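You operate a simulated robot arm through the tools that you are given. There is no shell and no other tool. Be economical: measure what you need, move in short steps, check, and stop when the job is done.

You run a simulated robot arm. Do the job below in one go: nothing can be reset, and whatever is moved stays where it is left.

TASK
Zero the calipers, then set them within a millimetre of the hanger eye's size.
Fine: first put the bush from the jaws back on the press board; the size is printed on the eye.
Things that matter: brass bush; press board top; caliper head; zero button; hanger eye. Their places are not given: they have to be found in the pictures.

The check looks at the end state, three seconds after you hand in, the way a careful person would. Anything else that was tipped, shoved, dropped, spilled or broken makes it a failure.

THE ROBOT
A 7-joint arm with a two-finger parallel gripper, fixed in place. Base frame: the origin is at the foot of the arm, x ahead of it, y to its left, z up. Units: cm, degrees, N and s.
With the tool pointing down near the work surface it reaches from about 22 to 58 cm from the base axis. Its first joint turns from -66.0 to 66.0 degrees. Payload 2.5 kg.
The tool frame sits at the grasp point between the pads (the TCP): z along the fingers, y along the line on which they close. The tips reach 2.3 cm beyond it. The gripper opens to 9.4 cm. The fingers are 3.8 cm wide and 1 cm thick; the gripper's body (5.4 by 9.6 cm) begins 3.9 cm behind the TCP.
Orientation is that of the tool frame in the base frame, as a unit quaternion [w, x, y, z]. With the fingers straight down and closing along the base's y, the tool's x points along the base's -x, its y along +y and its z along -z.

THE INTERFACE
- The arm moves only by the tool play_rows. Its argument "steps" is one flat list of numbers, 7 for each row, row after row: the opening, from 0 (shut) to 1 (fully open), then the shift along the tool's x, y, z in units of 100 mm (1.0 is 100 mm), then the turn, a rotation vector about the tool's x, y, z in units of 120 degrees (1.0 is 120 degrees). In form: [jaw, dx, dy, dz, ax, ay, az, jaw, dx, dy, dz, ax, ay, az, ...]. A call has 1 to 10 rows; each row is the pose to reach, as a shift and turn from the pose commanded when the call began, along the tool's axes at that moment. A call with a number of a shift or a turn outside -1 to 1 is refused whole. Rows are played at 5 a second. More than 5 cm and 8.6 degrees between two rows, or a gripper value outside its range, and nothing of the call is played. Where a pose cannot be reached the arm comes as near as it can. A force on the tool above 70 N (or 10 N above the force at the start of the call, whichever is more), or a blocked arm, ends the call early, and 0.2 s more pass. The fingers move at their own pace (about 10.8 cm/s each) and stop on an object; they squeeze with about 27 N. The grip force told is the motor's: it shows also when the fingers shut on nothing. Time passes only in rows, and 0.2 s behind the last, so rows that repeat a pose let the fingers close. It gives the time, the measured TCP pose, the force on the tool (base axes), the opening and the grip force at its end, in the units of the frame above (readings bear some noise), and new pictures: "show" is both (left out), scene, wrist or none.
- Cameras (640 x 400 px; columns grow to the right, rows downward): "scene" is fixed at [11.63, -40.16, 55.28]; the picture's right is [0.86, -0.51, 0.00], its down [-0.24, -0.41, -0.88] and it looks along [0.45, 0.75, -0.48] (base axes); focal length 314 px, centre (320, 200). "wrist" rides on the gripper at [-3.9, 0, -4.4] in the tool frame; the picture's right is [0.00, -1.00, 0.00], its down [0.97, 0.00, -0.24] and it looks along [0.24, 0.00, 0.97] (tool axes); focal length 218 px, centre (320, 200).
- locate(camera, pixels): for up to 12 pixels [column, row] of the newest picture of that camera ("zoom" is the newest enlarged one), the place [x, y, z] in the base frame of the surface seen there, good to about 0.3 cm. No time passes.
- enlarge(camera, box): a new picture of the part [left, top, right, bottom] of that camera's present view, enlarged. No time passes.
- finish_job(): hands the job in; it is judged then, once.

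Go step by step. Measure first, check grasps and placings, and put right what went wrong. The budget is 80 turns and 150 pictures, counting those below and the enlarged ones. Unless the task says otherwise, let go and move clear before handing in, and close with one line.

The tools are called after ">>>" as name(argument=value, ...) on one line, values as JSON. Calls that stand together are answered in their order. play_rows: Moves the arm, as the interface text tells. Its arguments: {"type":"object","properties":{"steps":{"type":"array","items":{"type":"number"}},"show":{"type":"string","enum":["both","scene","wrist","none"]}},"required":["steps"]} The other tools are called the same way: locate (camera, pixels) gives the place of the surface under pixels of a picture; enlarge (camera, box) takes an enlarged picture of a part of a camera's view; finish_job () hands the job in.

At the start:

```text
time: 0.0
tool_pos: [45.5, -7.59, 33.69]
tcp_rot: [0.0, 0.0, 1.0, 0.001]
ft_force: [0.0, 1.1, -0.2]
gripper_width: 9.4
gripper_force: 0.1
```

scene: 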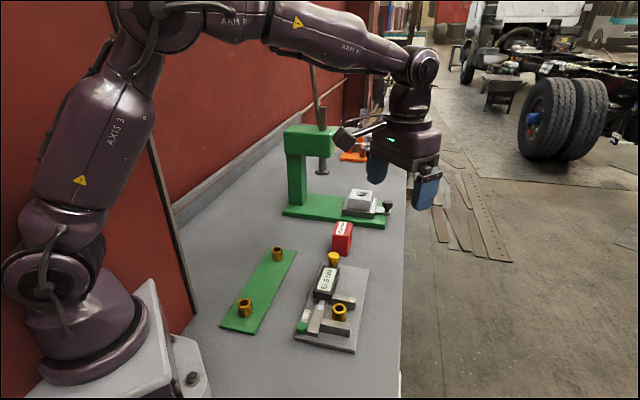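
wrist: 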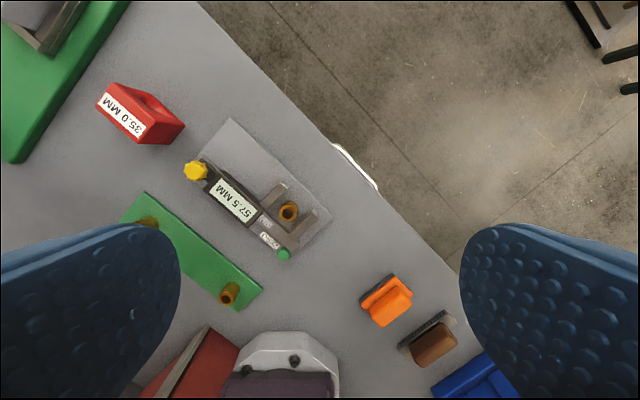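

The pictures show the caliper fixture at about wrist (255,205), with a brass bush between its jaws. The green press board is at (195,250) and the red hanger eye, marked 35.0 MM, at (140,115). I'll enlarge these and take positions.

>>> enlarge(camera="wrist", box=[80, 70, 340, 320])

>>> enlarge(camera="scene", box=[210, 210, 400, 360])

>>> locate(camera="wrist", pixels=[[289, 212], [284, 254], [195, 171], [235, 200], [230, 292], [148, 222], [272, 197], [300, 235], [268, 238], [140, 115], [150, 195], [262, 290]])

>>> locate(camera="scene", pixels=[[340, 311], [303, 327], [334, 257], [325, 282], [245, 306], [277, 252], [345, 299], [330, 326], [316, 310], [342, 237], [262, 285], [345, 320]])

```text
1.60 times, centred on (210, 195) of wrist
```

zoom: 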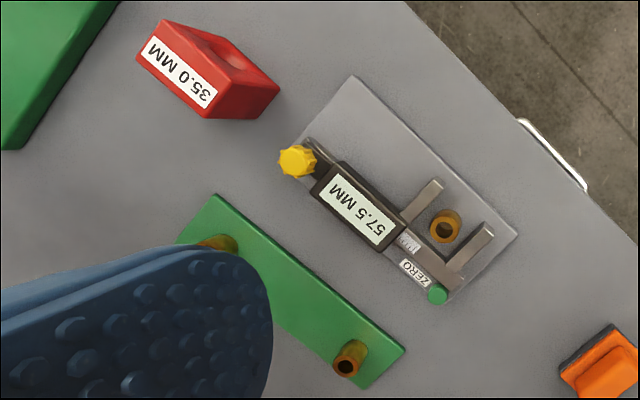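

```text
2.67 times, centred on (305, 285) of scene
```

zoom: 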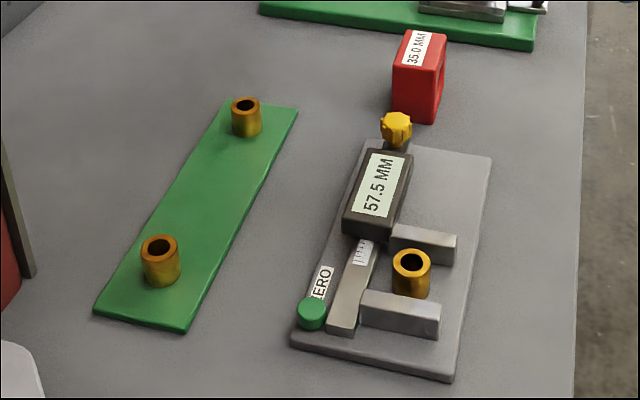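

```text
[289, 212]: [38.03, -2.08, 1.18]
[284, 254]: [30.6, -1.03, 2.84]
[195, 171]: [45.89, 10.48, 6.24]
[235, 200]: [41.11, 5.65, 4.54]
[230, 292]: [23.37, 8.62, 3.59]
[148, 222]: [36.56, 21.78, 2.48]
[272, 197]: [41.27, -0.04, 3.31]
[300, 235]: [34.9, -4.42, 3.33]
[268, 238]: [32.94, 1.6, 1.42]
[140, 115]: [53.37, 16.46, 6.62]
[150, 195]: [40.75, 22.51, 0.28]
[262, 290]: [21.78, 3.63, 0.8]
```

```text
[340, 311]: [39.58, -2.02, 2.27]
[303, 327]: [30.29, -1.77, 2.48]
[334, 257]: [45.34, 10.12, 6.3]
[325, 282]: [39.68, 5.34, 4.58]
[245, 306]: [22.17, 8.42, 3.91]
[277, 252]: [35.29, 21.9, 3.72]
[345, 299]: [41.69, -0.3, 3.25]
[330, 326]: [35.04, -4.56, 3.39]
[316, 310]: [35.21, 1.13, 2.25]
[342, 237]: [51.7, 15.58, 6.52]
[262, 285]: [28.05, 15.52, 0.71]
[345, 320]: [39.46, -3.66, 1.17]
```

The bush is at about (38.8,-2) and the green board with two bushes is clear in view. There's also a press with a green base, so I'll look more closely at it and at the caliper details.

>>> enlarge(camera="scene", box=[270, 110, 410, 240])

>>> enlarge(camera="scene", box=[285, 245, 375, 355])

>>> locate(camera="scene", pixels=[[269, 253], [293, 252], [222, 326], [250, 331], [240, 306], [250, 306], [273, 253], [282, 253], [345, 313], [336, 312], [365, 220], [310, 212]])

>>> locate(camera="wrist", pixels=[[281, 208], [297, 215], [289, 204], [290, 220], [284, 256], [288, 186], [315, 216], [262, 205], [284, 245], [213, 150], [196, 180], [330, 220]])

```text
3.08 times, centred on (340, 175) of scene
```

zoom: 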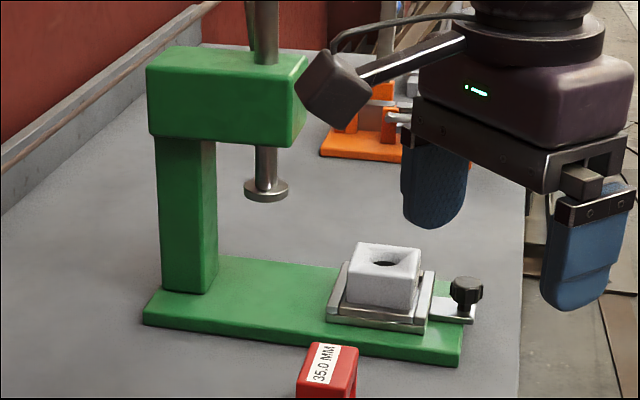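

```text
3.64 times, centred on (330, 300) of scene
```

zoom: 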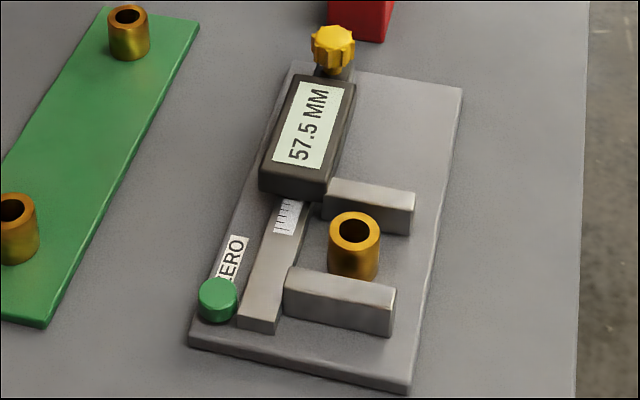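

```text
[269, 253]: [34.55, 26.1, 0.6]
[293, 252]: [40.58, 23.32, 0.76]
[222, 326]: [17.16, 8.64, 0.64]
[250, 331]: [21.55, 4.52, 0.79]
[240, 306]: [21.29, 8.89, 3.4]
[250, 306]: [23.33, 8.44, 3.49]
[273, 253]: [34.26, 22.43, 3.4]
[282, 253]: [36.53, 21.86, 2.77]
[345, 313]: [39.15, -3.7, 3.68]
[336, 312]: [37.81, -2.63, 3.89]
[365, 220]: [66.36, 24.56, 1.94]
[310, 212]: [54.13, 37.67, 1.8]
```

```text
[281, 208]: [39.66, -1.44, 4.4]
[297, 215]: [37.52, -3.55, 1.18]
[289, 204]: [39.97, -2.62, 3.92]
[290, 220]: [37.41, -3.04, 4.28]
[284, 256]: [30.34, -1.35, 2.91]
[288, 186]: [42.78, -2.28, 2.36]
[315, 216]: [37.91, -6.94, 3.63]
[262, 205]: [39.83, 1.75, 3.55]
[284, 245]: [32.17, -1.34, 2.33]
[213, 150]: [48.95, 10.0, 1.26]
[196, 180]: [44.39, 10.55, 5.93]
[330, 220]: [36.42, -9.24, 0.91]
```

The bush top is near (38.6,-2.6,4.3) and the middle of the press board is near (29,15). I'll move closer above the calipers to measure their axis and the finger clearances.

>>> play_rows(steps=[1, 0.12, 0.22, 0.33, 0, 0, 0, 1, 0.24, 0.44, 0.66, 0, 0, 0, 1, 0.35, 0.66, 1.0, 0, 0, 0, 1, 0.35, 0.66, 1.0, 0, 0, 0], show="wrist")

```text
time: 1.0
tool_pos: [42.05, -0.65, 23.75]
tcp_rot: [0.0, -0.001, 1.0, 0.0]
ft_force: [0.4, 0.0, 0.4]
gripper_width: 9.43
gripper_force: 0.0
```

wrist: 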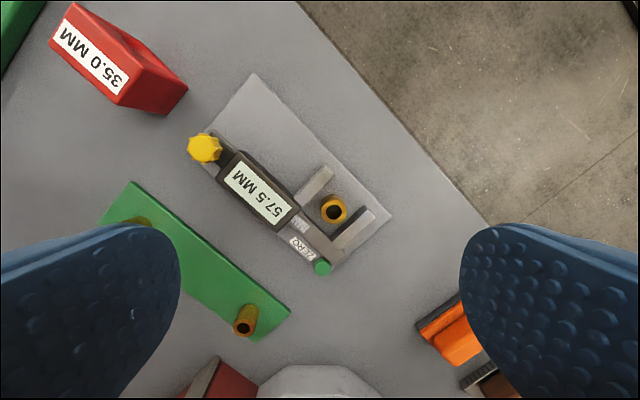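

>>> enlarge(camera="wrist", box=[180, 120, 400, 290])

>>> locate(camera="wrist", pixels=[[324, 209], [344, 208], [334, 200], [334, 220], [328, 172], [302, 202], [371, 213], [336, 246], [300, 210], [236, 155], [277, 227], [225, 175]])

>>> locate(camera="wrist", pixels=[[322, 267], [205, 149], [302, 225], [320, 243], [254, 74], [391, 216], [338, 265], [210, 132], [132, 183], [289, 310], [245, 318], [190, 260]])

```text
2.35 times, centred on (290, 205) of wrist
```

zoom: 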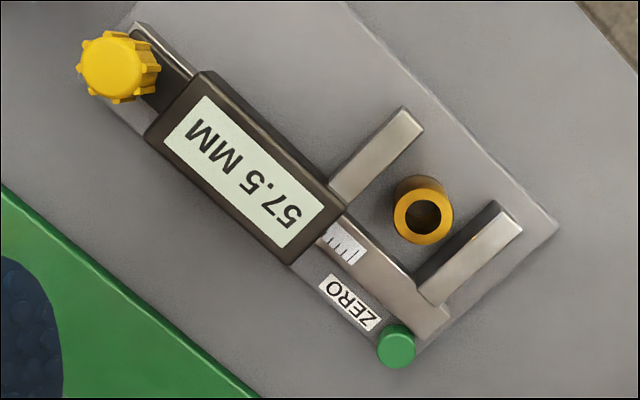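

```text
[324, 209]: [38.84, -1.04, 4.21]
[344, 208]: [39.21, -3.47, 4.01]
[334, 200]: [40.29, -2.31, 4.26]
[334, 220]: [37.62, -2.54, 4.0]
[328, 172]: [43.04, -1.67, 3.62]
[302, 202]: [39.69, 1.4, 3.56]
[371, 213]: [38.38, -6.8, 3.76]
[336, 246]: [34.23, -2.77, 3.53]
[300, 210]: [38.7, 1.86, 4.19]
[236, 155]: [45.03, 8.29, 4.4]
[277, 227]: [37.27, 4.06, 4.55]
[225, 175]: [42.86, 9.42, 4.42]
```

```text
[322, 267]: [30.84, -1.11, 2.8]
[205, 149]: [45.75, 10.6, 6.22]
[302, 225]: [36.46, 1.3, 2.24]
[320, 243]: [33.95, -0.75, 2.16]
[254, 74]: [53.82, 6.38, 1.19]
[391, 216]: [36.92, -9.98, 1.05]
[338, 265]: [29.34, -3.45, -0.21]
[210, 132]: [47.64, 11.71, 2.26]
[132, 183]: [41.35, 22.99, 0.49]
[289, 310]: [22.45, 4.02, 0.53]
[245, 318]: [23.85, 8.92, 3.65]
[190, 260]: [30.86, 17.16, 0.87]
```

The caliper axis runs at about 44° and the bush centre is at (38.7,-2.3), with about 0.9 cm clearance to each jaw. I'll turn the fingers to close along the jaw direction and move above the bush.

>>> play_rows(steps=[1, 0.055, -0.027, 0.15, 0, 0, -0.0615, 1, 0.11, -0.055, 0.3, 0, 0, -0.123, 0.7, 0.167, -0.083, 0.45, 0, 0, -0.1845, 0.5, 0.223, -0.11, 0.6, 0, 0, -0.246, 0.404, 0.28, -0.137, 0.75, 0, 0, -0.3075, 0.404, 0.335, -0.165, 0.9, 0, 0, -0.369, 0.404, 0.335, -0.165, 0.9, 0, 0, -0.369])

```text
time: 2.6
tool_pos: [38.72, -2.56, 14.54]
tcp_rot: [0.0, -0.378, 0.926, 0.0]
ft_force: [0.0, -0.4, 0.1]
gripper_width: 3.78
gripper_force: 0.1
```

scene: 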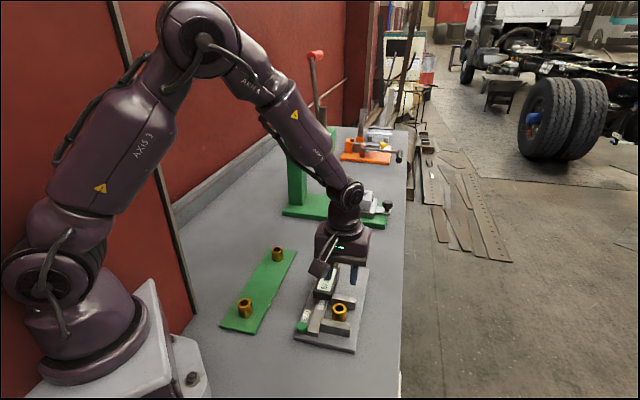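
wrist: 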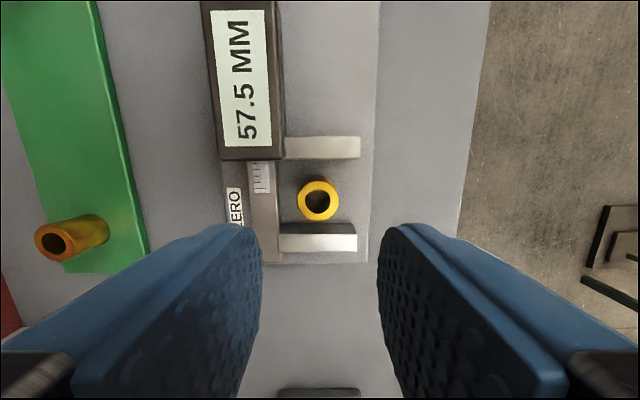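

The tool is aligned and the bush at (318,201) lies within 0.2 cm of the tool axis. I'll descend around it with a small correction.

>>> play_rows(steps=[0.404, -0.017, 0.014, 0.2, 0, 0, 0, 0.404, -0.017, 0.014, 0.4, 0, 0, 0, 0.404, -0.017, 0.014, 0.6, 0, 0, 0, 0.404, -0.017, 0.014, 0.7, 0, 0, 0, 0.404, -0.017, 0.014, 0.7, 0, 0, 0])

```text
time: 3.8
tool_pos: [38.76, -2.43, 7.63]
tcp_rot: [0.0, -0.378, 0.926, 0.0]
ft_force: [0.1, -0.1, 0.2]
gripper_width: 3.79
gripper_force: 0.1
```

scene: 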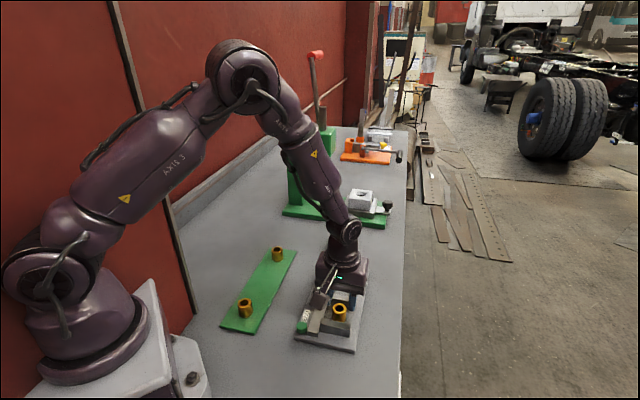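
wrist: 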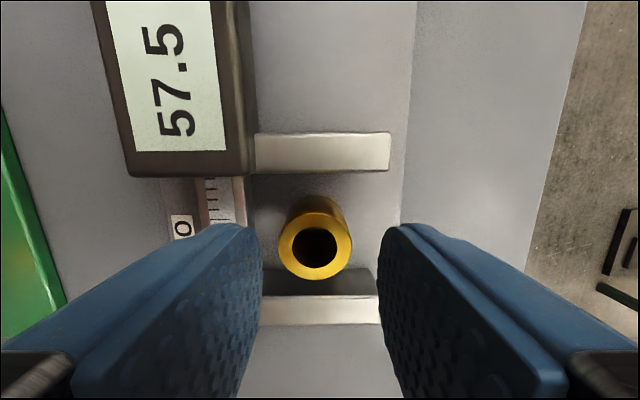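

The bush is at (315,254), which puts it about 0.2 cm off the tool axis, and the jaw faces are clear by about 0.7 cm on each side. I'll correct, descend and close.

>>> play_rows(steps=[0.404, 0.015, 0.02, 0.0, 0, 0, 0, 0.404, 0.015, 0.02, 0.15, 0, 0, 0, 0.404, 0.015, 0.02, 0.29, 0, 0, 0, 0.404, 0.015, 0.02, 0.29, 0, 0, 0, 0.2, 0.015, 0.02, 0.29, 0, 0, 0, 0.2, 0.015, 0.02, 0.29, 0, 0, 0, 0.2, 0.015, 0.02, 0.29, 0, 0, 0])

```text
time: 5.4
tool_pos: [38.55, -2.52, 4.83]
tcp_rot: [0.0, -0.377, 0.926, 0.0]
ft_force: [0.3, 0.1, 0.2]
gripper_width: 2.89
gripper_force: 27.0
```

scene: 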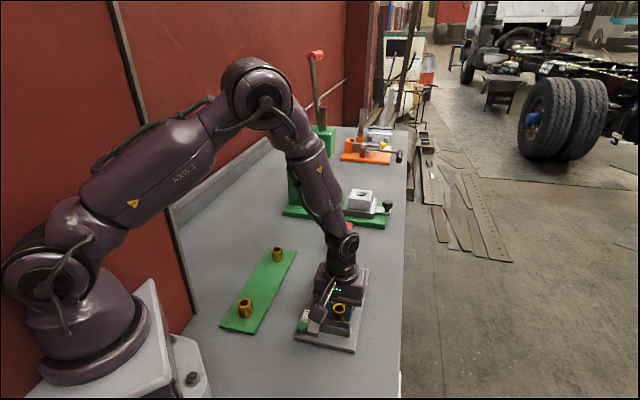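
wrist: 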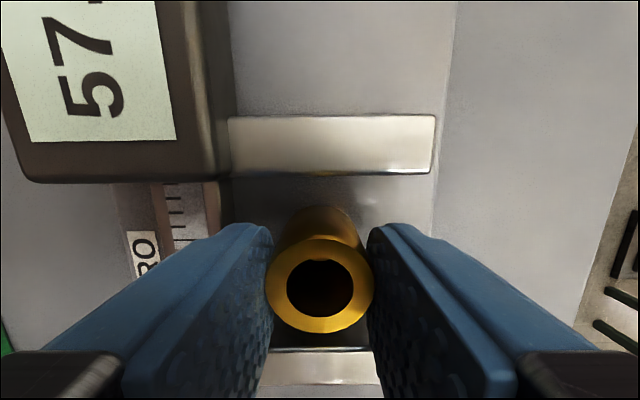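

The gripper holds the bush (width 2.89, 27 N). I'll lift straight up and carry it toward the middle of the press board.

>>> play_rows(steps=[0.2, 0, 0, -0.2, 0, 0, 0, 0.2, 0, 0, -0.45, 0, 0, 0, 0.2, 0, 0, -0.75, 0, 0, 0, 0.2, 0, 0, -0.9, 0, 0, 0, 0.2, -0.07, 0.22, -0.9, 0, 0, 0, 0.2, -0.15, 0.48, -0.9, 0, 0, 0, 0.2, -0.23, 0.74, -0.9, 0, 0, 0, 0.2, -0.3, 0.96, -0.9, 0, 0, 0, 0.2, -0.3, 0.96, -0.9, 0, 0, 0], show="scene")

>>> play_rows(steps=[0.2, -0.07, 0.22, 0, 0, 0, 0, 0.2, -0.15, 0.48, 0, 0, 0, 0, 0.2, -0.23, 0.74, 0, 0, 0, 0, 0.2, -0.3, 0.96, 0, 0, 0, 0, 0.2, -0.3, 0.96, 0, 0, 0, 0, 0.2, -0.3, 0.96, 0, 0, 0, 0])

```text
time: 7.4
tool_pos: [34.05, 6.72, 14.02]
tcp_rot: [0.0, -0.376, 0.927, 0.0]
ft_force: [-0.3, 0.0, -1.0]
gripper_width: 2.87
gripper_force: 26.9
```

scene: 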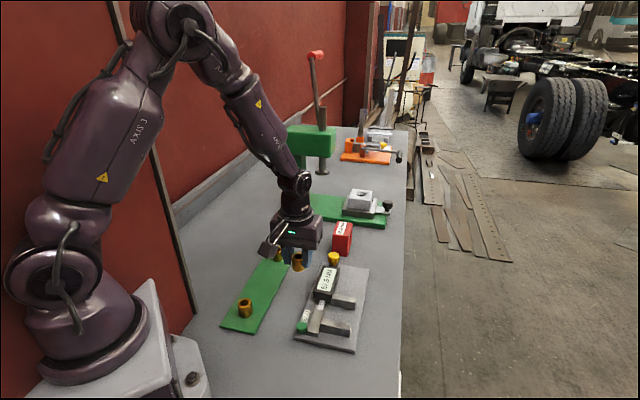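

```text
time: 8.8
tool_pos: [29.13, 15.42, 13.85]
tcp_rot: [0.0, -0.378, 0.926, 0.0]
ft_force: [0.5, 0.6, -1.4]
gripper_width: 2.87
gripper_force: 27.1
```

scene: 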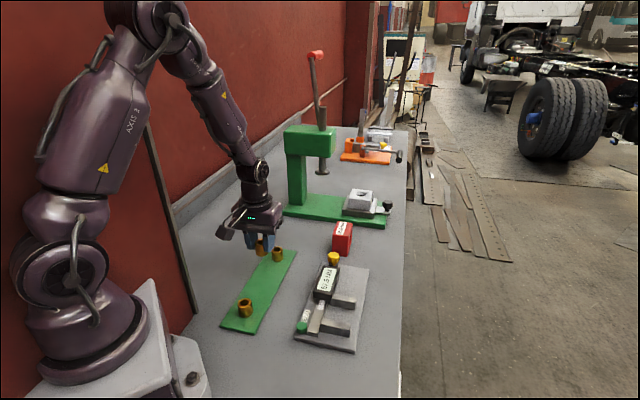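
wrist: 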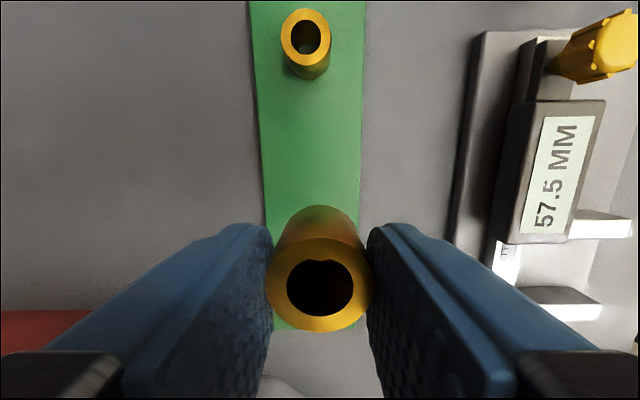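

The bush is above the board, which appears about 9 px left of the tool axis. I'll measure the board surface height before lowering.

>>> locate(camera="wrist", pixels=[[310, 120], [310, 170], [280, 150], [345, 150], [258, 150], [370, 150], [270, 190], [355, 190], [466, 180], [410, 150], [460, 230], [305, 35]])

>>> locate(camera="scene", pixels=[[340, 340], [340, 334], [350, 300], [260, 285], [250, 325], [270, 270], [350, 270], [335, 342]])

```text
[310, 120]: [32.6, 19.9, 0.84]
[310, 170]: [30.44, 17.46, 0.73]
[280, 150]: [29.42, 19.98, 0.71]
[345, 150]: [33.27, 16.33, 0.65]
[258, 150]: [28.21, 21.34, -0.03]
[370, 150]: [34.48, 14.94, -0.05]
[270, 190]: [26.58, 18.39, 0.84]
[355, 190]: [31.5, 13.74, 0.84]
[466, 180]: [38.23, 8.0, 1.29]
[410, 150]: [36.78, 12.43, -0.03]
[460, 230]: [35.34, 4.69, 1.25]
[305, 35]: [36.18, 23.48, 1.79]
```

```text
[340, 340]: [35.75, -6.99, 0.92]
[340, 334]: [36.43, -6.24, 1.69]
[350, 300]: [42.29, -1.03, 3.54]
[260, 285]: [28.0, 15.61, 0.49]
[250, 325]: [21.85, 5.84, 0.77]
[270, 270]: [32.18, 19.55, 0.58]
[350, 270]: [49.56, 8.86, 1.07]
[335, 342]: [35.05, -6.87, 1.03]
```

The board top is at about 0.75 and the plate at about 1.1, so release is at TCP z ≈ 4.4. I'll lower with a 0.5 cm sideways correction.

>>> play_rows(steps=[0.2, 0, 0.05, 0.2, 0, 0, 0, 0.2, 0, 0.05, 0.45, 0, 0, 0, 0.2, 0, 0.05, 0.7, 0, 0, 0, 0.2, 0, 0.05, 0.85, 0, 0, 0, 0.2, 0, 0.05, 0.91, 0, 0, 0, 0.2, 0, 0.05, 0.925, 0, 0, 0, 0.2, 0, 0.05, 0.935, 0, 0, 0, 0.2, 0, 0.05, 0.935, 0, 0, 0])

```text
time: 10.6
tool_pos: [29.03, 15.86, 4.39]
tcp_rot: [0.0, -0.376, 0.926, 0.001]
ft_force: [-2.7, -2.2, 10.1]
gripper_width: 2.88
gripper_force: 27.4
```

scene: 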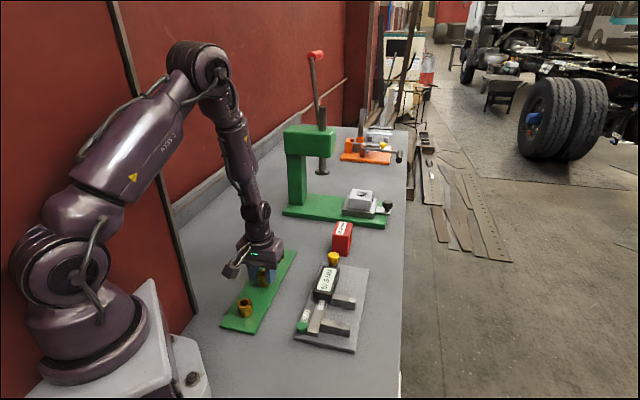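
wrist: 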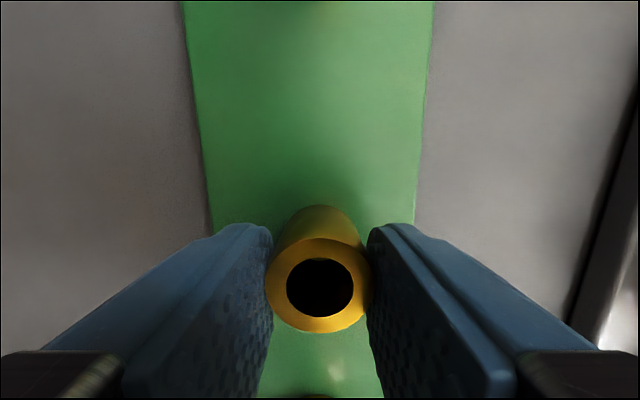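

The bush touches the board (10 N) and sits centred on it. I'll release gently and lift.

>>> play_rows(steps=[0.2, 0, 0.05, -0.005, 0, 0, 0, 0.45, 0, 0, -0.005, 0, 0, 0, 0.45, 0, 0, -0.005, 0, 0, 0, 0.45, 0, 0, -0.2, 0, 0, 0, 0.45, 0, 0, -0.5, 0, 0, 0, 0.45, 0, 0, -0.9, 0, 0, 0, 0.45, 0, 0, -0.9, 0, 0, 0])

```text
time: 12.2
tool_pos: [28.69, 15.89, 13.11]
tcp_rot: [0.0, -0.377, 0.926, 0.0]
ft_force: [-0.4, -0.5, 0.2]
gripper_width: 4.26
gripper_force: 0.0
```

scene: 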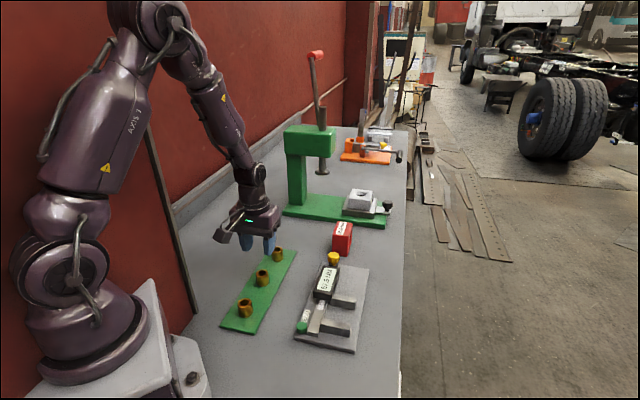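
wrist: 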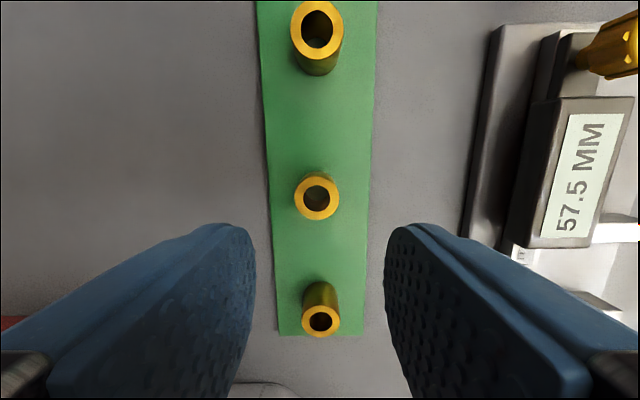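

The bush stands upright on the board. Next I'll inspect the caliper head and yellow knob from above.

>>> play_rows(steps=[0.45, -0.03, -0.2, -0.1, 0, 0, 0, 0.45, -0.06, -0.4, -0.2, 0, 0, 0, 0.45, -0.1, -0.6, -0.3, 0, 0, 0, 0.45, -0.12, -0.8, -0.3, 0, 0, 0, 0.45, -0.15, -1.0, -0.3, 0, 0, 0, 0.45, -0.15, -1.0, -0.3, 0, 0, 0], show="none")

>>> play_rows(steps=[0.45, 0, -0.3, 0, 0, 0, 0, 0.45, 0, -0.57, 0, 0, 0, 0, 0.45, 0, -0.57, 0, 0, 0, 0])

>>> enlarge(camera="scene", box=[300, 240, 370, 345])

```text
time: 13.6
tool_pos: [36.7, 9.65, 16.38]
tcp_rot: [0.0, -0.377, 0.926, 0.001]
ft_force: [0.0, -0.4, 0.0]
gripper_width: 4.21
gripper_force: 0.0
```

```text
time: 14.4
tool_pos: [40.94, 5.8, 16.54]
tcp_rot: [0.0, -0.377, 0.926, 0.0]
ft_force: [0.9, 0.3, -0.8]
gripper_width: 4.2
gripper_force: 0.0
```

scene: 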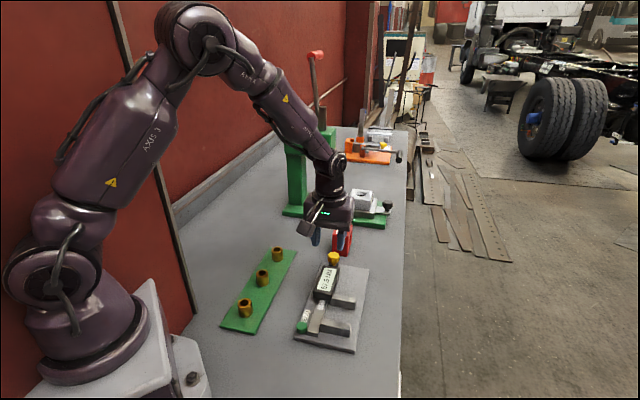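
wrist: 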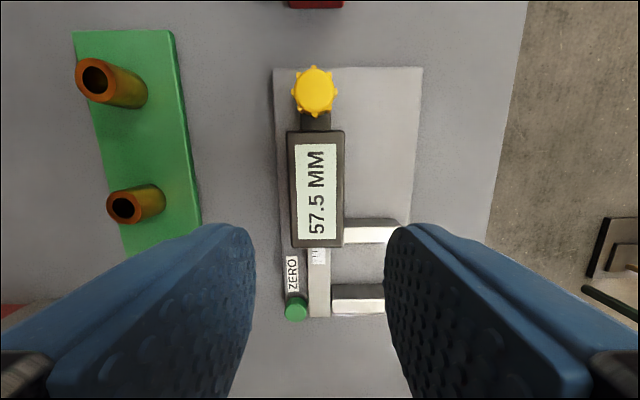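

```text
3.81 times, centred on (335, 292) of scene
```

zoom: 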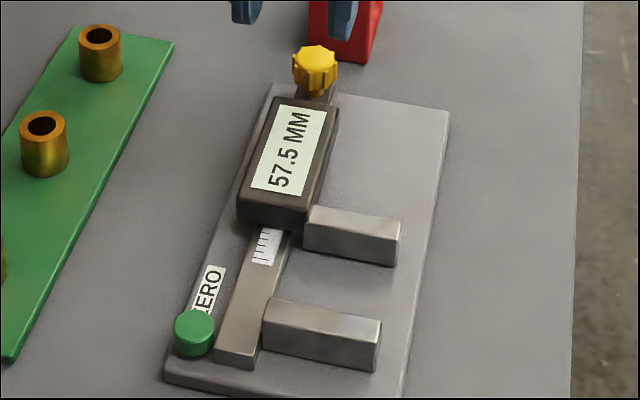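

>>> enlarge(camera="wrist", box=[250, 50, 430, 165])

>>> locate(camera="wrist", pixels=[[315, 90], [297, 92], [333, 90], [316, 122], [292, 135], [340, 135], [296, 243], [338, 243], [296, 309], [318, 285], [370, 226], [360, 292]])

```text
3.48 times, centred on (340, 108) of wrist
```

zoom: 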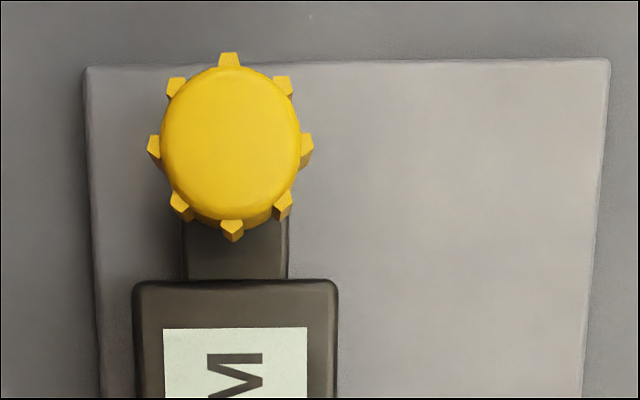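

```text
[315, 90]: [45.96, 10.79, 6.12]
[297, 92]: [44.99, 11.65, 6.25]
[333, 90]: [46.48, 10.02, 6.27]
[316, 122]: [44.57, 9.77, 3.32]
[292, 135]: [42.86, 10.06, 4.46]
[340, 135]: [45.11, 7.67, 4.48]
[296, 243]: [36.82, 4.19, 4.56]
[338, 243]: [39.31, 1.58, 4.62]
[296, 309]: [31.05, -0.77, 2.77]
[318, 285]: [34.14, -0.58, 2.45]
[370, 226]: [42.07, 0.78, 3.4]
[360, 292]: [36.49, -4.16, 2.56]
```

The head is about 3.5 cm wide, spanning u 29–37.7 along the beam, and the yellow knob may be a lock or a thumbwheel. I'll straddle the head above the plate, grip it and try a gentle slide.

>>> play_rows(steps=[0.6, -0.02, 0.02, 0.2, 0, 0, 0, 0.6, -0.02, 0.02, 0.5, 0, 0, 0, 0.6, -0.02, 0.02, 0.8, 0, 0, 0, 0.6, -0.02, 0.02, 0.8, 0, 0, 0])

```text
time: 15.4
tool_pos: [41.1, 5.94, 8.28]
tcp_rot: [-0.001, -0.376, 0.926, 0.0]
ft_force: [-0.5, -0.4, 0.0]
gripper_width: 5.66
gripper_force: 0.1
```

scene: 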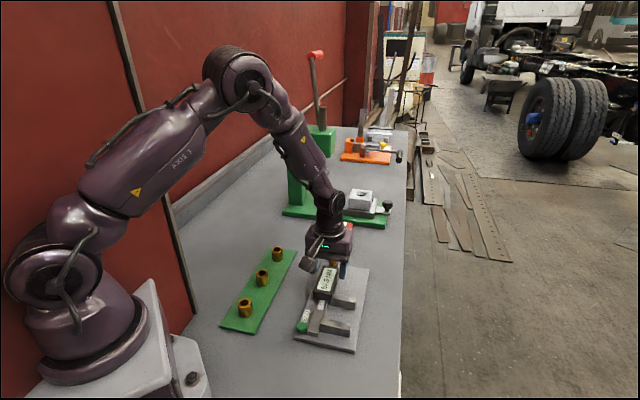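
wrist: 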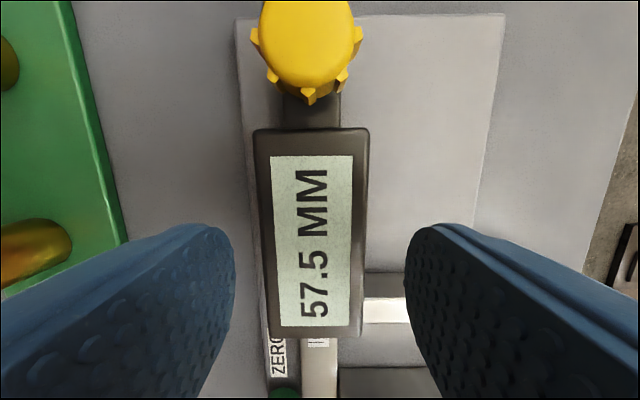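

The fingers straddle the head and clear the moving jaw by about 1.5 cm. I'll descend 3.3 cm with a small centring correction and close.

>>> play_rows(steps=[0.6, 0, 0.033, 0.1, 0, 0, 0, 0.6, 0, 0.033, 0.33, 0, 0, 0, 0.6, 0, 0.033, 0.33, 0, 0, 0, 0.45, 0, 0.033, 0.33, 0, 0, 0, 0.3, 0, 0.033, 0.33, 0, 0, 0, 0.3, 0, 0.033, 0.33, 0, 0, 0])

```text
time: 16.8
tool_pos: [40.91, 6.17, 4.97]
tcp_rot: [0.001, -0.379, 0.925, -0.001]
ft_force: [8.7, -7.1, -6.7]
gripper_width: 4.37
gripper_force: 44.8
```

scene: 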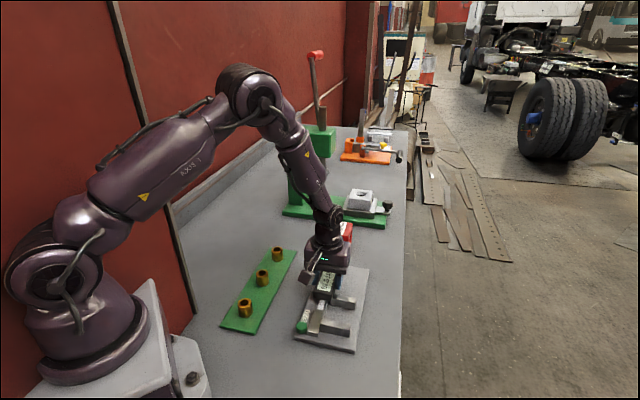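
wrist: 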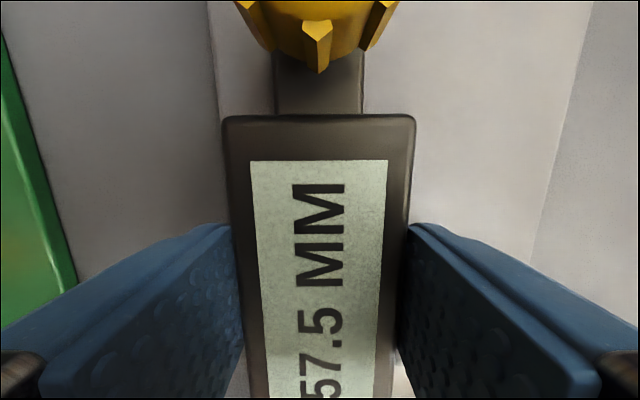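

The grip is on the head (4.37 wide) with about 11 N of side load, so the tool sits slightly off-centre. I'll relieve that and try a 0.5 cm slide toward closing.

>>> play_rows(steps=[0.3, 0, -0.01, 0, 0, 0, 0, 0.3, 0.01, -0.015, 0, 0, 0, 0, 0.3, 0.02, -0.015, 0, 0, 0, 0, 0.3, 0.035, -0.015, 0, 0, 0, 0, 0.3, 0.05, -0.015, 0, 0, 0, 0, 0.3, 0.05, -0.015, 0, 0, 0, 0])

```text
time: 18.2
tool_pos: [40.5, 5.66, 5.01]
tcp_rot: [-0.002, -0.378, 0.926, 0.0]
ft_force: [10.0, -10.4, -33.6]
gripper_width: 4.36
gripper_force: 44.7
```

scene: 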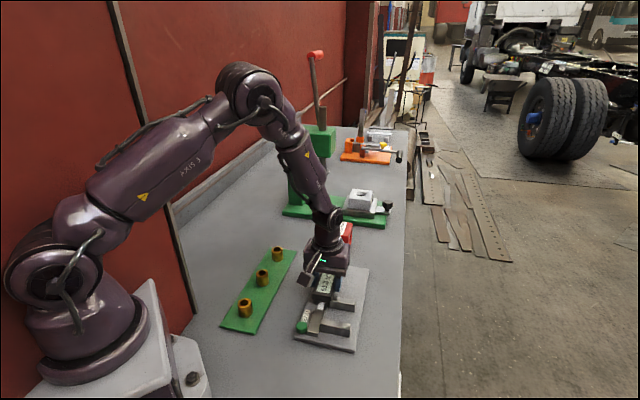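
wrist: 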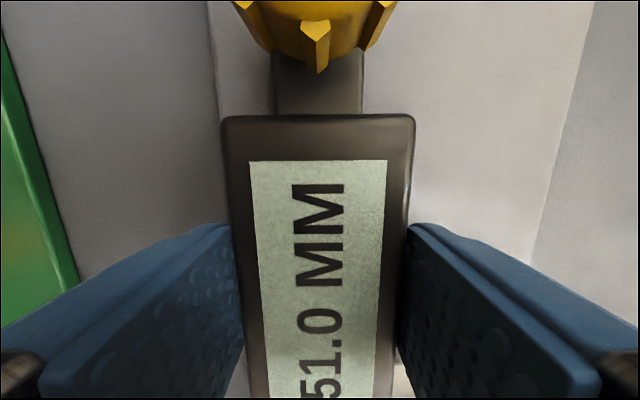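

The head slides freely: it now reads 51.0, and the knob moved with it. There is a 33 N vertical pull on the tool, so I'll ease down slightly and keep closing by about 4.4 cm.

>>> play_rows(steps=[0.3, 0, 0, 0.015, 0, 0, 0, 0.3, 0.06, 0, 0.02, 0, 0, 0, 0.3, 0.12, 0, 0.02, 0, 0, 0, 0.3, 0.18, 0, 0.02, 0, 0, 0, 0.3, 0.24, 0, 0.02, 0, 0, 0, 0.3, 0.3, 0, 0.02, 0, 0, 0, 0.3, 0.3, 0, 0.02, 0, 0, 0])

```text
time: 19.8
tool_pos: [38.43, 3.77, 5.0]
tcp_rot: [0.001, -0.377, 0.926, 0.001]
ft_force: [4.3, -3.4, 15.9]
gripper_width: 4.39
gripper_force: 44.8
```

scene: 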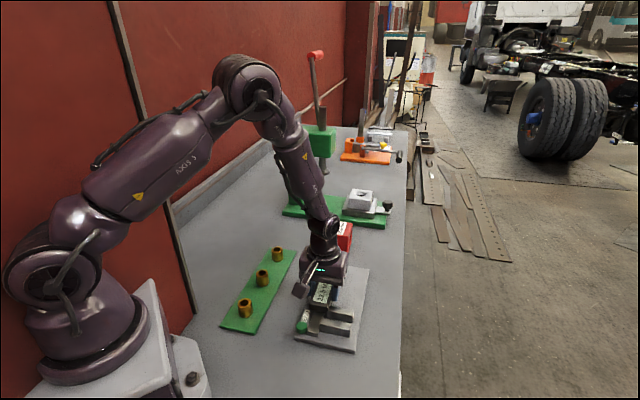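
wrist: 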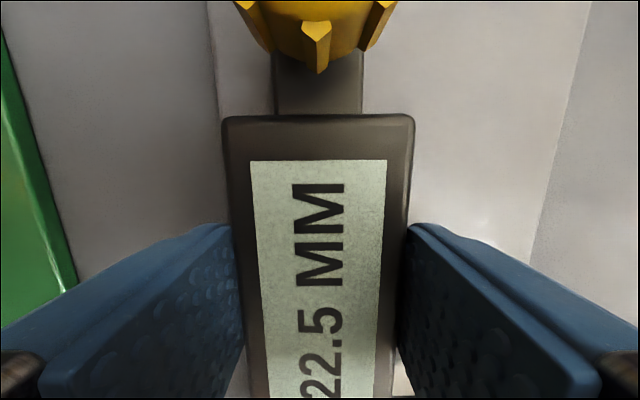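

The display reads 22.5 and the motion is smooth. I'll continue to near closed, then inch until the force rises.

>>> play_rows(steps=[0.3, 0.05, 0, -0.007, 0, 0, 0, 0.3, 0.1, 0, -0.007, 0, 0, 0, 0.3, 0.15, 0, -0.007, 0, 0, 0, 0.3, 0.18, 0, -0.007, 0, 0, 0, 0.3, 0.18, 0, -0.007, 0, 0, 0])

```text
time: 21.0
tool_pos: [37.1, 2.33, 5.09]
tcp_rot: [0.0, -0.378, 0.926, -0.001]
ft_force: [20.0, -19.3, -37.0]
gripper_width: 4.4
gripper_force: 44.9
```

scene: 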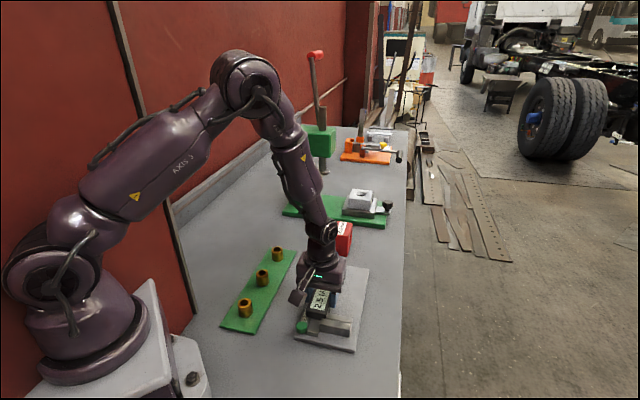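
wrist: 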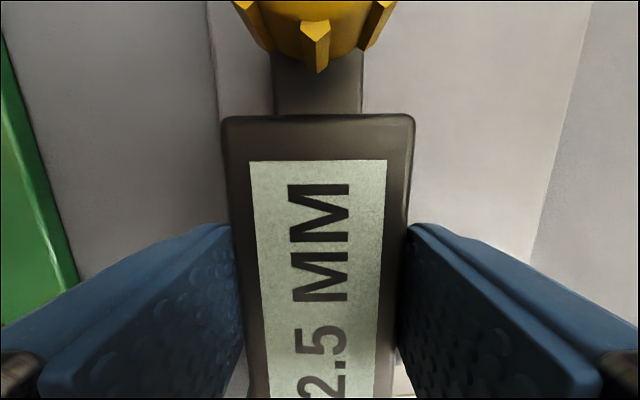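

The display ends in 2.5 and there's a side load of about 28 N along the closing axis. I'll enlarge the scene to read the display and check whether the jaws have met.

>>> enlarge(camera="scene", box=[285, 270, 365, 355])

>>> play_rows(steps=[0.3, 0, -0.01, 0.008, 0, 0, 0, 0.3, 0, -0.015, 0.012, 0, 0, 0, 0.3, 0, -0.015, 0.012, 0, 0, 0], show="wrist")

```text
4.71 times, centred on (325, 312) of scene
```

zoom: 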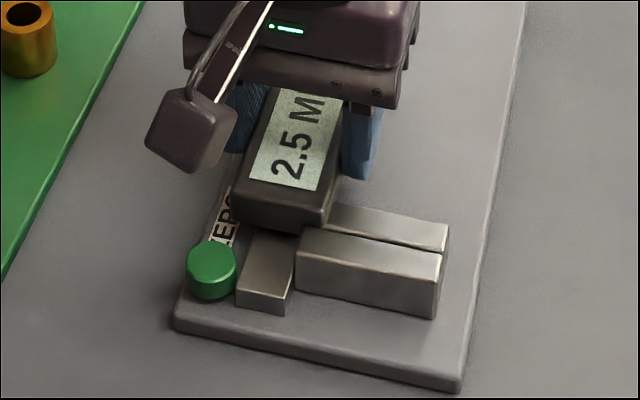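

```text
time: 21.8
tool_pos: [37.24, 2.55, 5.01]
tcp_rot: [0.0, -0.377, 0.926, 0.0]
ft_force: [3.5, -5.3, 22.1]
gripper_width: 4.36
gripper_force: 45.1
```

wrist: 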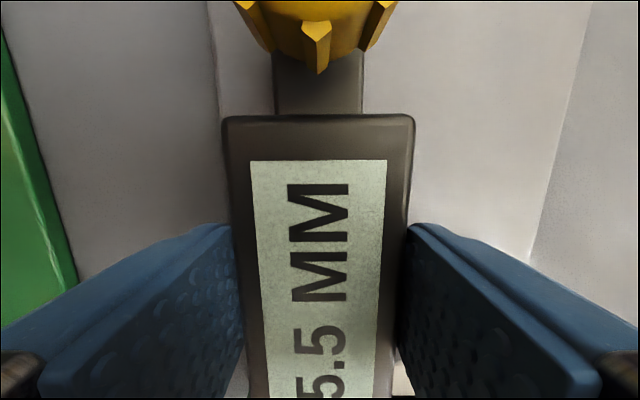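

With the side load eased, the head settled back to 5.5. I'll push on toward closing in small steps until the jaws meet.

>>> play_rows(steps=[0.3, 0.02, 0, -0.003, 0, 0, 0, 0.3, 0.04, 0, -0.003, 0, 0, 0, 0.3, 0.06, 0, -0.003, 0, 0, 0, 0.3, 0.07, 0, -0.003, 0, 0, 0, 0.3, 0.07, 0, -0.003, 0, 0, 0, 0.3, 0.07, 0, -0.003, 0, 0, 0])

>>> enlarge(camera="scene", box=[285, 270, 365, 355])

```text
time: 23.2
tool_pos: [36.99, 2.19, 5.01]
tcp_rot: [0.007, -0.38, 0.925, 0.001]
ft_force: [23.9, 25.6, -2.1]
gripper_width: 4.4
gripper_force: 44.7
```

scene: 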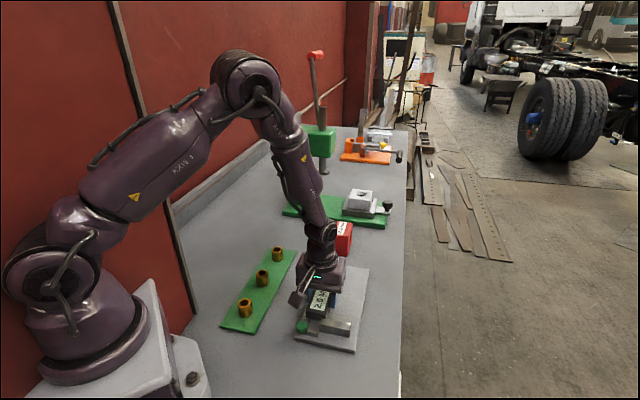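
wrist: 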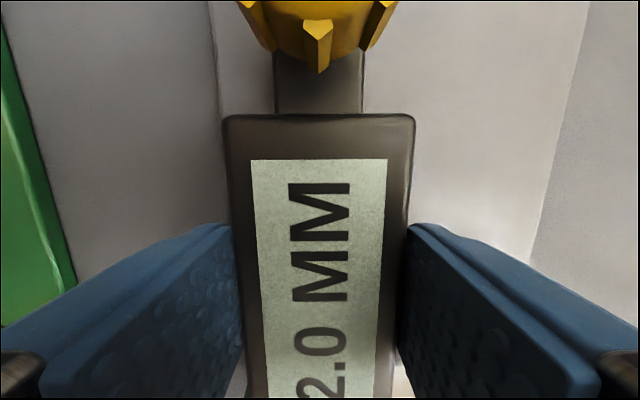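

```text
4.71 times, centred on (325, 312) of scene
```

zoom: 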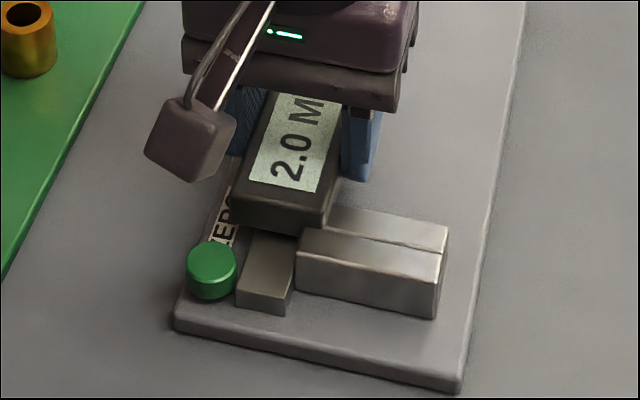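

The force is now 35 N along the beam with the jaws visibly shut and the display at 2.0, so the offset is 2.0. I'll release and lift straight up.

>>> play_rows(steps=[0.6, 0, 0, 0, 0, 0, 0, 0.6, 0, 0, 0, 0, 0, 0, 0.6, -0.02, 0, -0.1, 0, 0, 0, 0.6, -0.02, 0, -0.4, 0, 0, 0, 0.6, -0.02, 0, -0.8, 0, 0, 0, 0.6, -0.02, 0, -1.0, 0, 0, 0, 0.6, -0.02, 0, -1.0, 0, 0, 0])

>>> enlarge(camera="wrist", box=[220, 120, 420, 330])

```text
time: 24.8
tool_pos: [36.81, 1.97, 15.16]
tcp_rot: [0.0, -0.377, 0.926, 0.0]
ft_force: [0.0, -0.2, 0.2]
gripper_width: 5.66
gripper_force: 0.0
```

scene: 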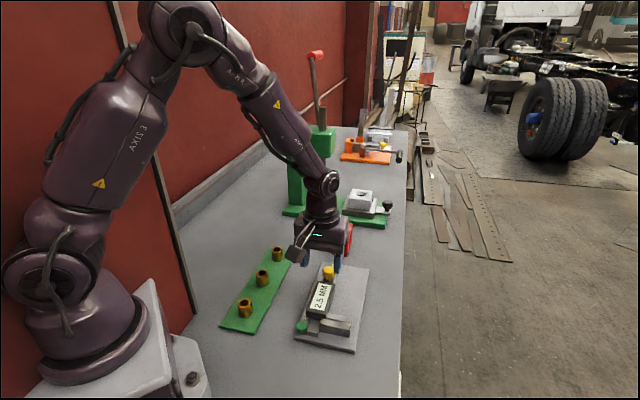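
wrist: 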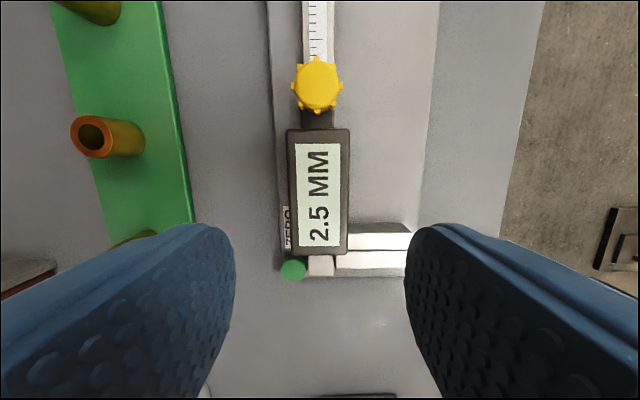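

```text
1.90 times, centred on (320, 225) of wrist
```

zoom: 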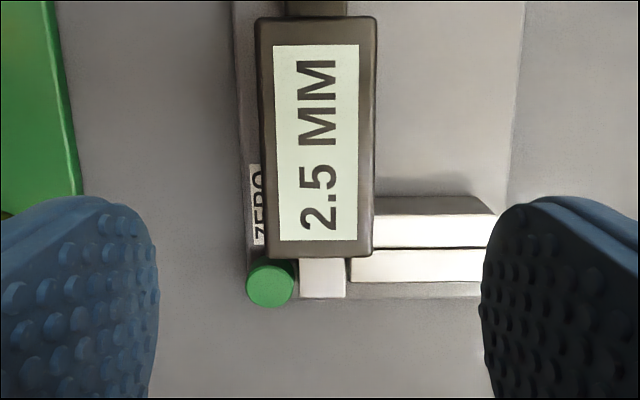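

After release it reads 2.5, so the grip may have dragged it about 0.5 mm. I'll close the jaws by pushing the moving jaw from behind with shut fingertips, which won't drag it back, and measure its position and the button's first.

>>> locate(camera="wrist", pixels=[[375, 225], [375, 233], [375, 240], [352, 233], [405, 235], [405, 257], [293, 269], [320, 266], [385, 215], [317, 88], [292, 245], [346, 245]])

```text
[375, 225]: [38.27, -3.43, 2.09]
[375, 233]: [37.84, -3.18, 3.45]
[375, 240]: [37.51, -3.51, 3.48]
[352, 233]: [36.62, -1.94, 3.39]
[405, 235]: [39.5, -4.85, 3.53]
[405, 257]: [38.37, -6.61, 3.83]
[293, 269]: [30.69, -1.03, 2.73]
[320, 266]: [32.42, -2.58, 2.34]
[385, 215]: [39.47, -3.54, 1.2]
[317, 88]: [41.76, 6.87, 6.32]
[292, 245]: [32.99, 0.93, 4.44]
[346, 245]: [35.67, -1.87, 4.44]
```

The back face of the moving jaw is at u≈24.95. I'll shut the fingers and descend behind it, about 0.6 cm clear.

>>> play_rows(steps=[0.3, 0.01, -0.2, 0, 0, 0, 0, 0, 0.02, -0.424, 0, 0, 0, 0, 0, 0.02, -0.424, 0.3, 0, 0, 0, 0, 0.02, -0.424, 0.6, 0, 0, 0, 0, 0.02, -0.424, 0.75, 0, 0, 0, 0, 0.02, -0.424, 0.75, 0, 0, 0])

```text
time: 26.2
tool_pos: [39.7, -1.19, 7.33]
tcp_rot: [0.0, -0.377, 0.926, 0.0]
ft_force: [0.1, -0.8, -0.6]
gripper_width: 0.02
gripper_force: 26.8
```

scene: 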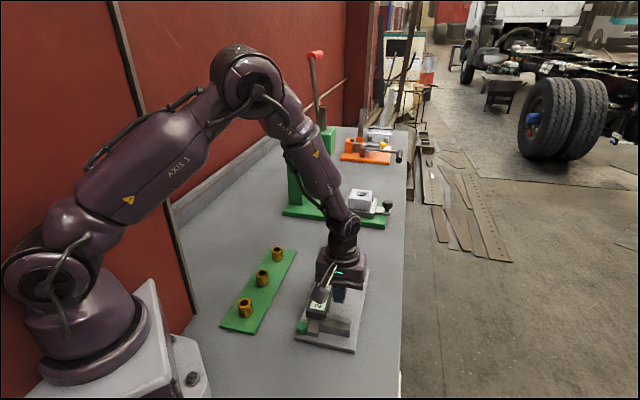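
wrist: 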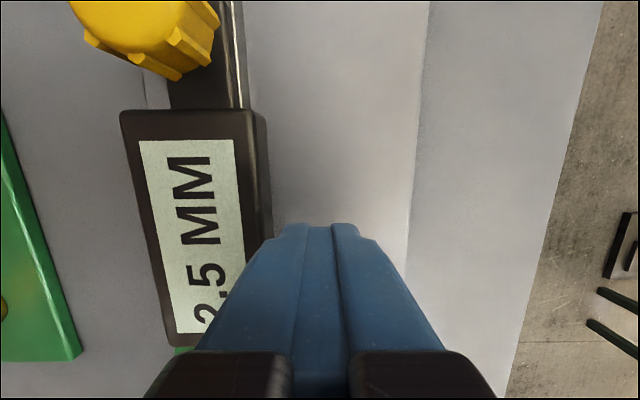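

The shut fingers are behind the jaw and beside the head. I'll descend and push gently toward closing.

>>> play_rows(steps=[0, 0, 0, 0.15, 0, 0, 0, 0, 0, 0, 0.3, 0, 0, 0, 0, 0, 0, 0.3, 0, 0, 0, 0, 0.03, 0, 0.3, 0, 0, 0, 0, 0.05, 0, 0.3, 0, 0, 0, 0, 0.065, 0, 0.3, 0, 0, 0, 0, 0.075, 0, 0.3, 0, 0, 0, 0, 0.075, 0, 0.3, 0, 0, 0])

>>> enlarge(camera="scene", box=[285, 270, 365, 355])

```text
time: 28.0
tool_pos: [39.1, -1.66, 4.4]
tcp_rot: [0.001, -0.378, 0.926, -0.001]
ft_force: [3.1, 2.8, 2.1]
gripper_width: 0.0
gripper_force: 27.6
```

scene: 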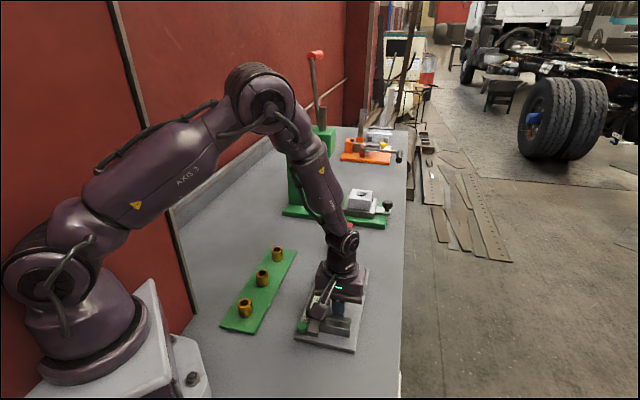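
wrist: 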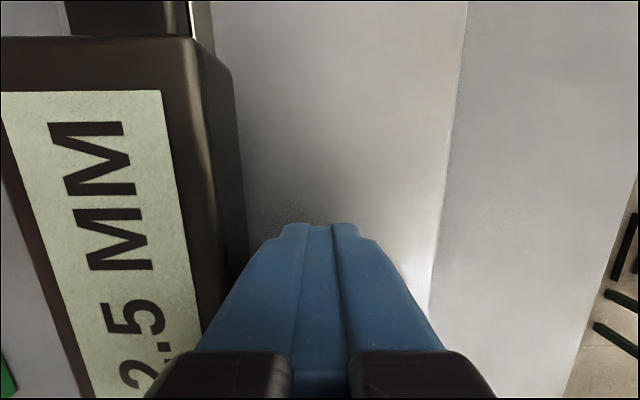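

```text
4.71 times, centred on (325, 312) of scene
```

zoom: 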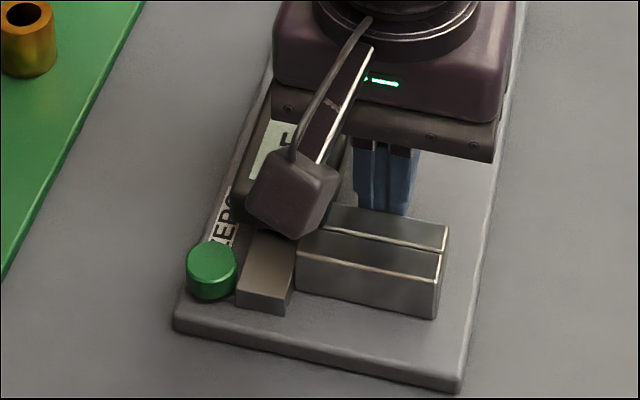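

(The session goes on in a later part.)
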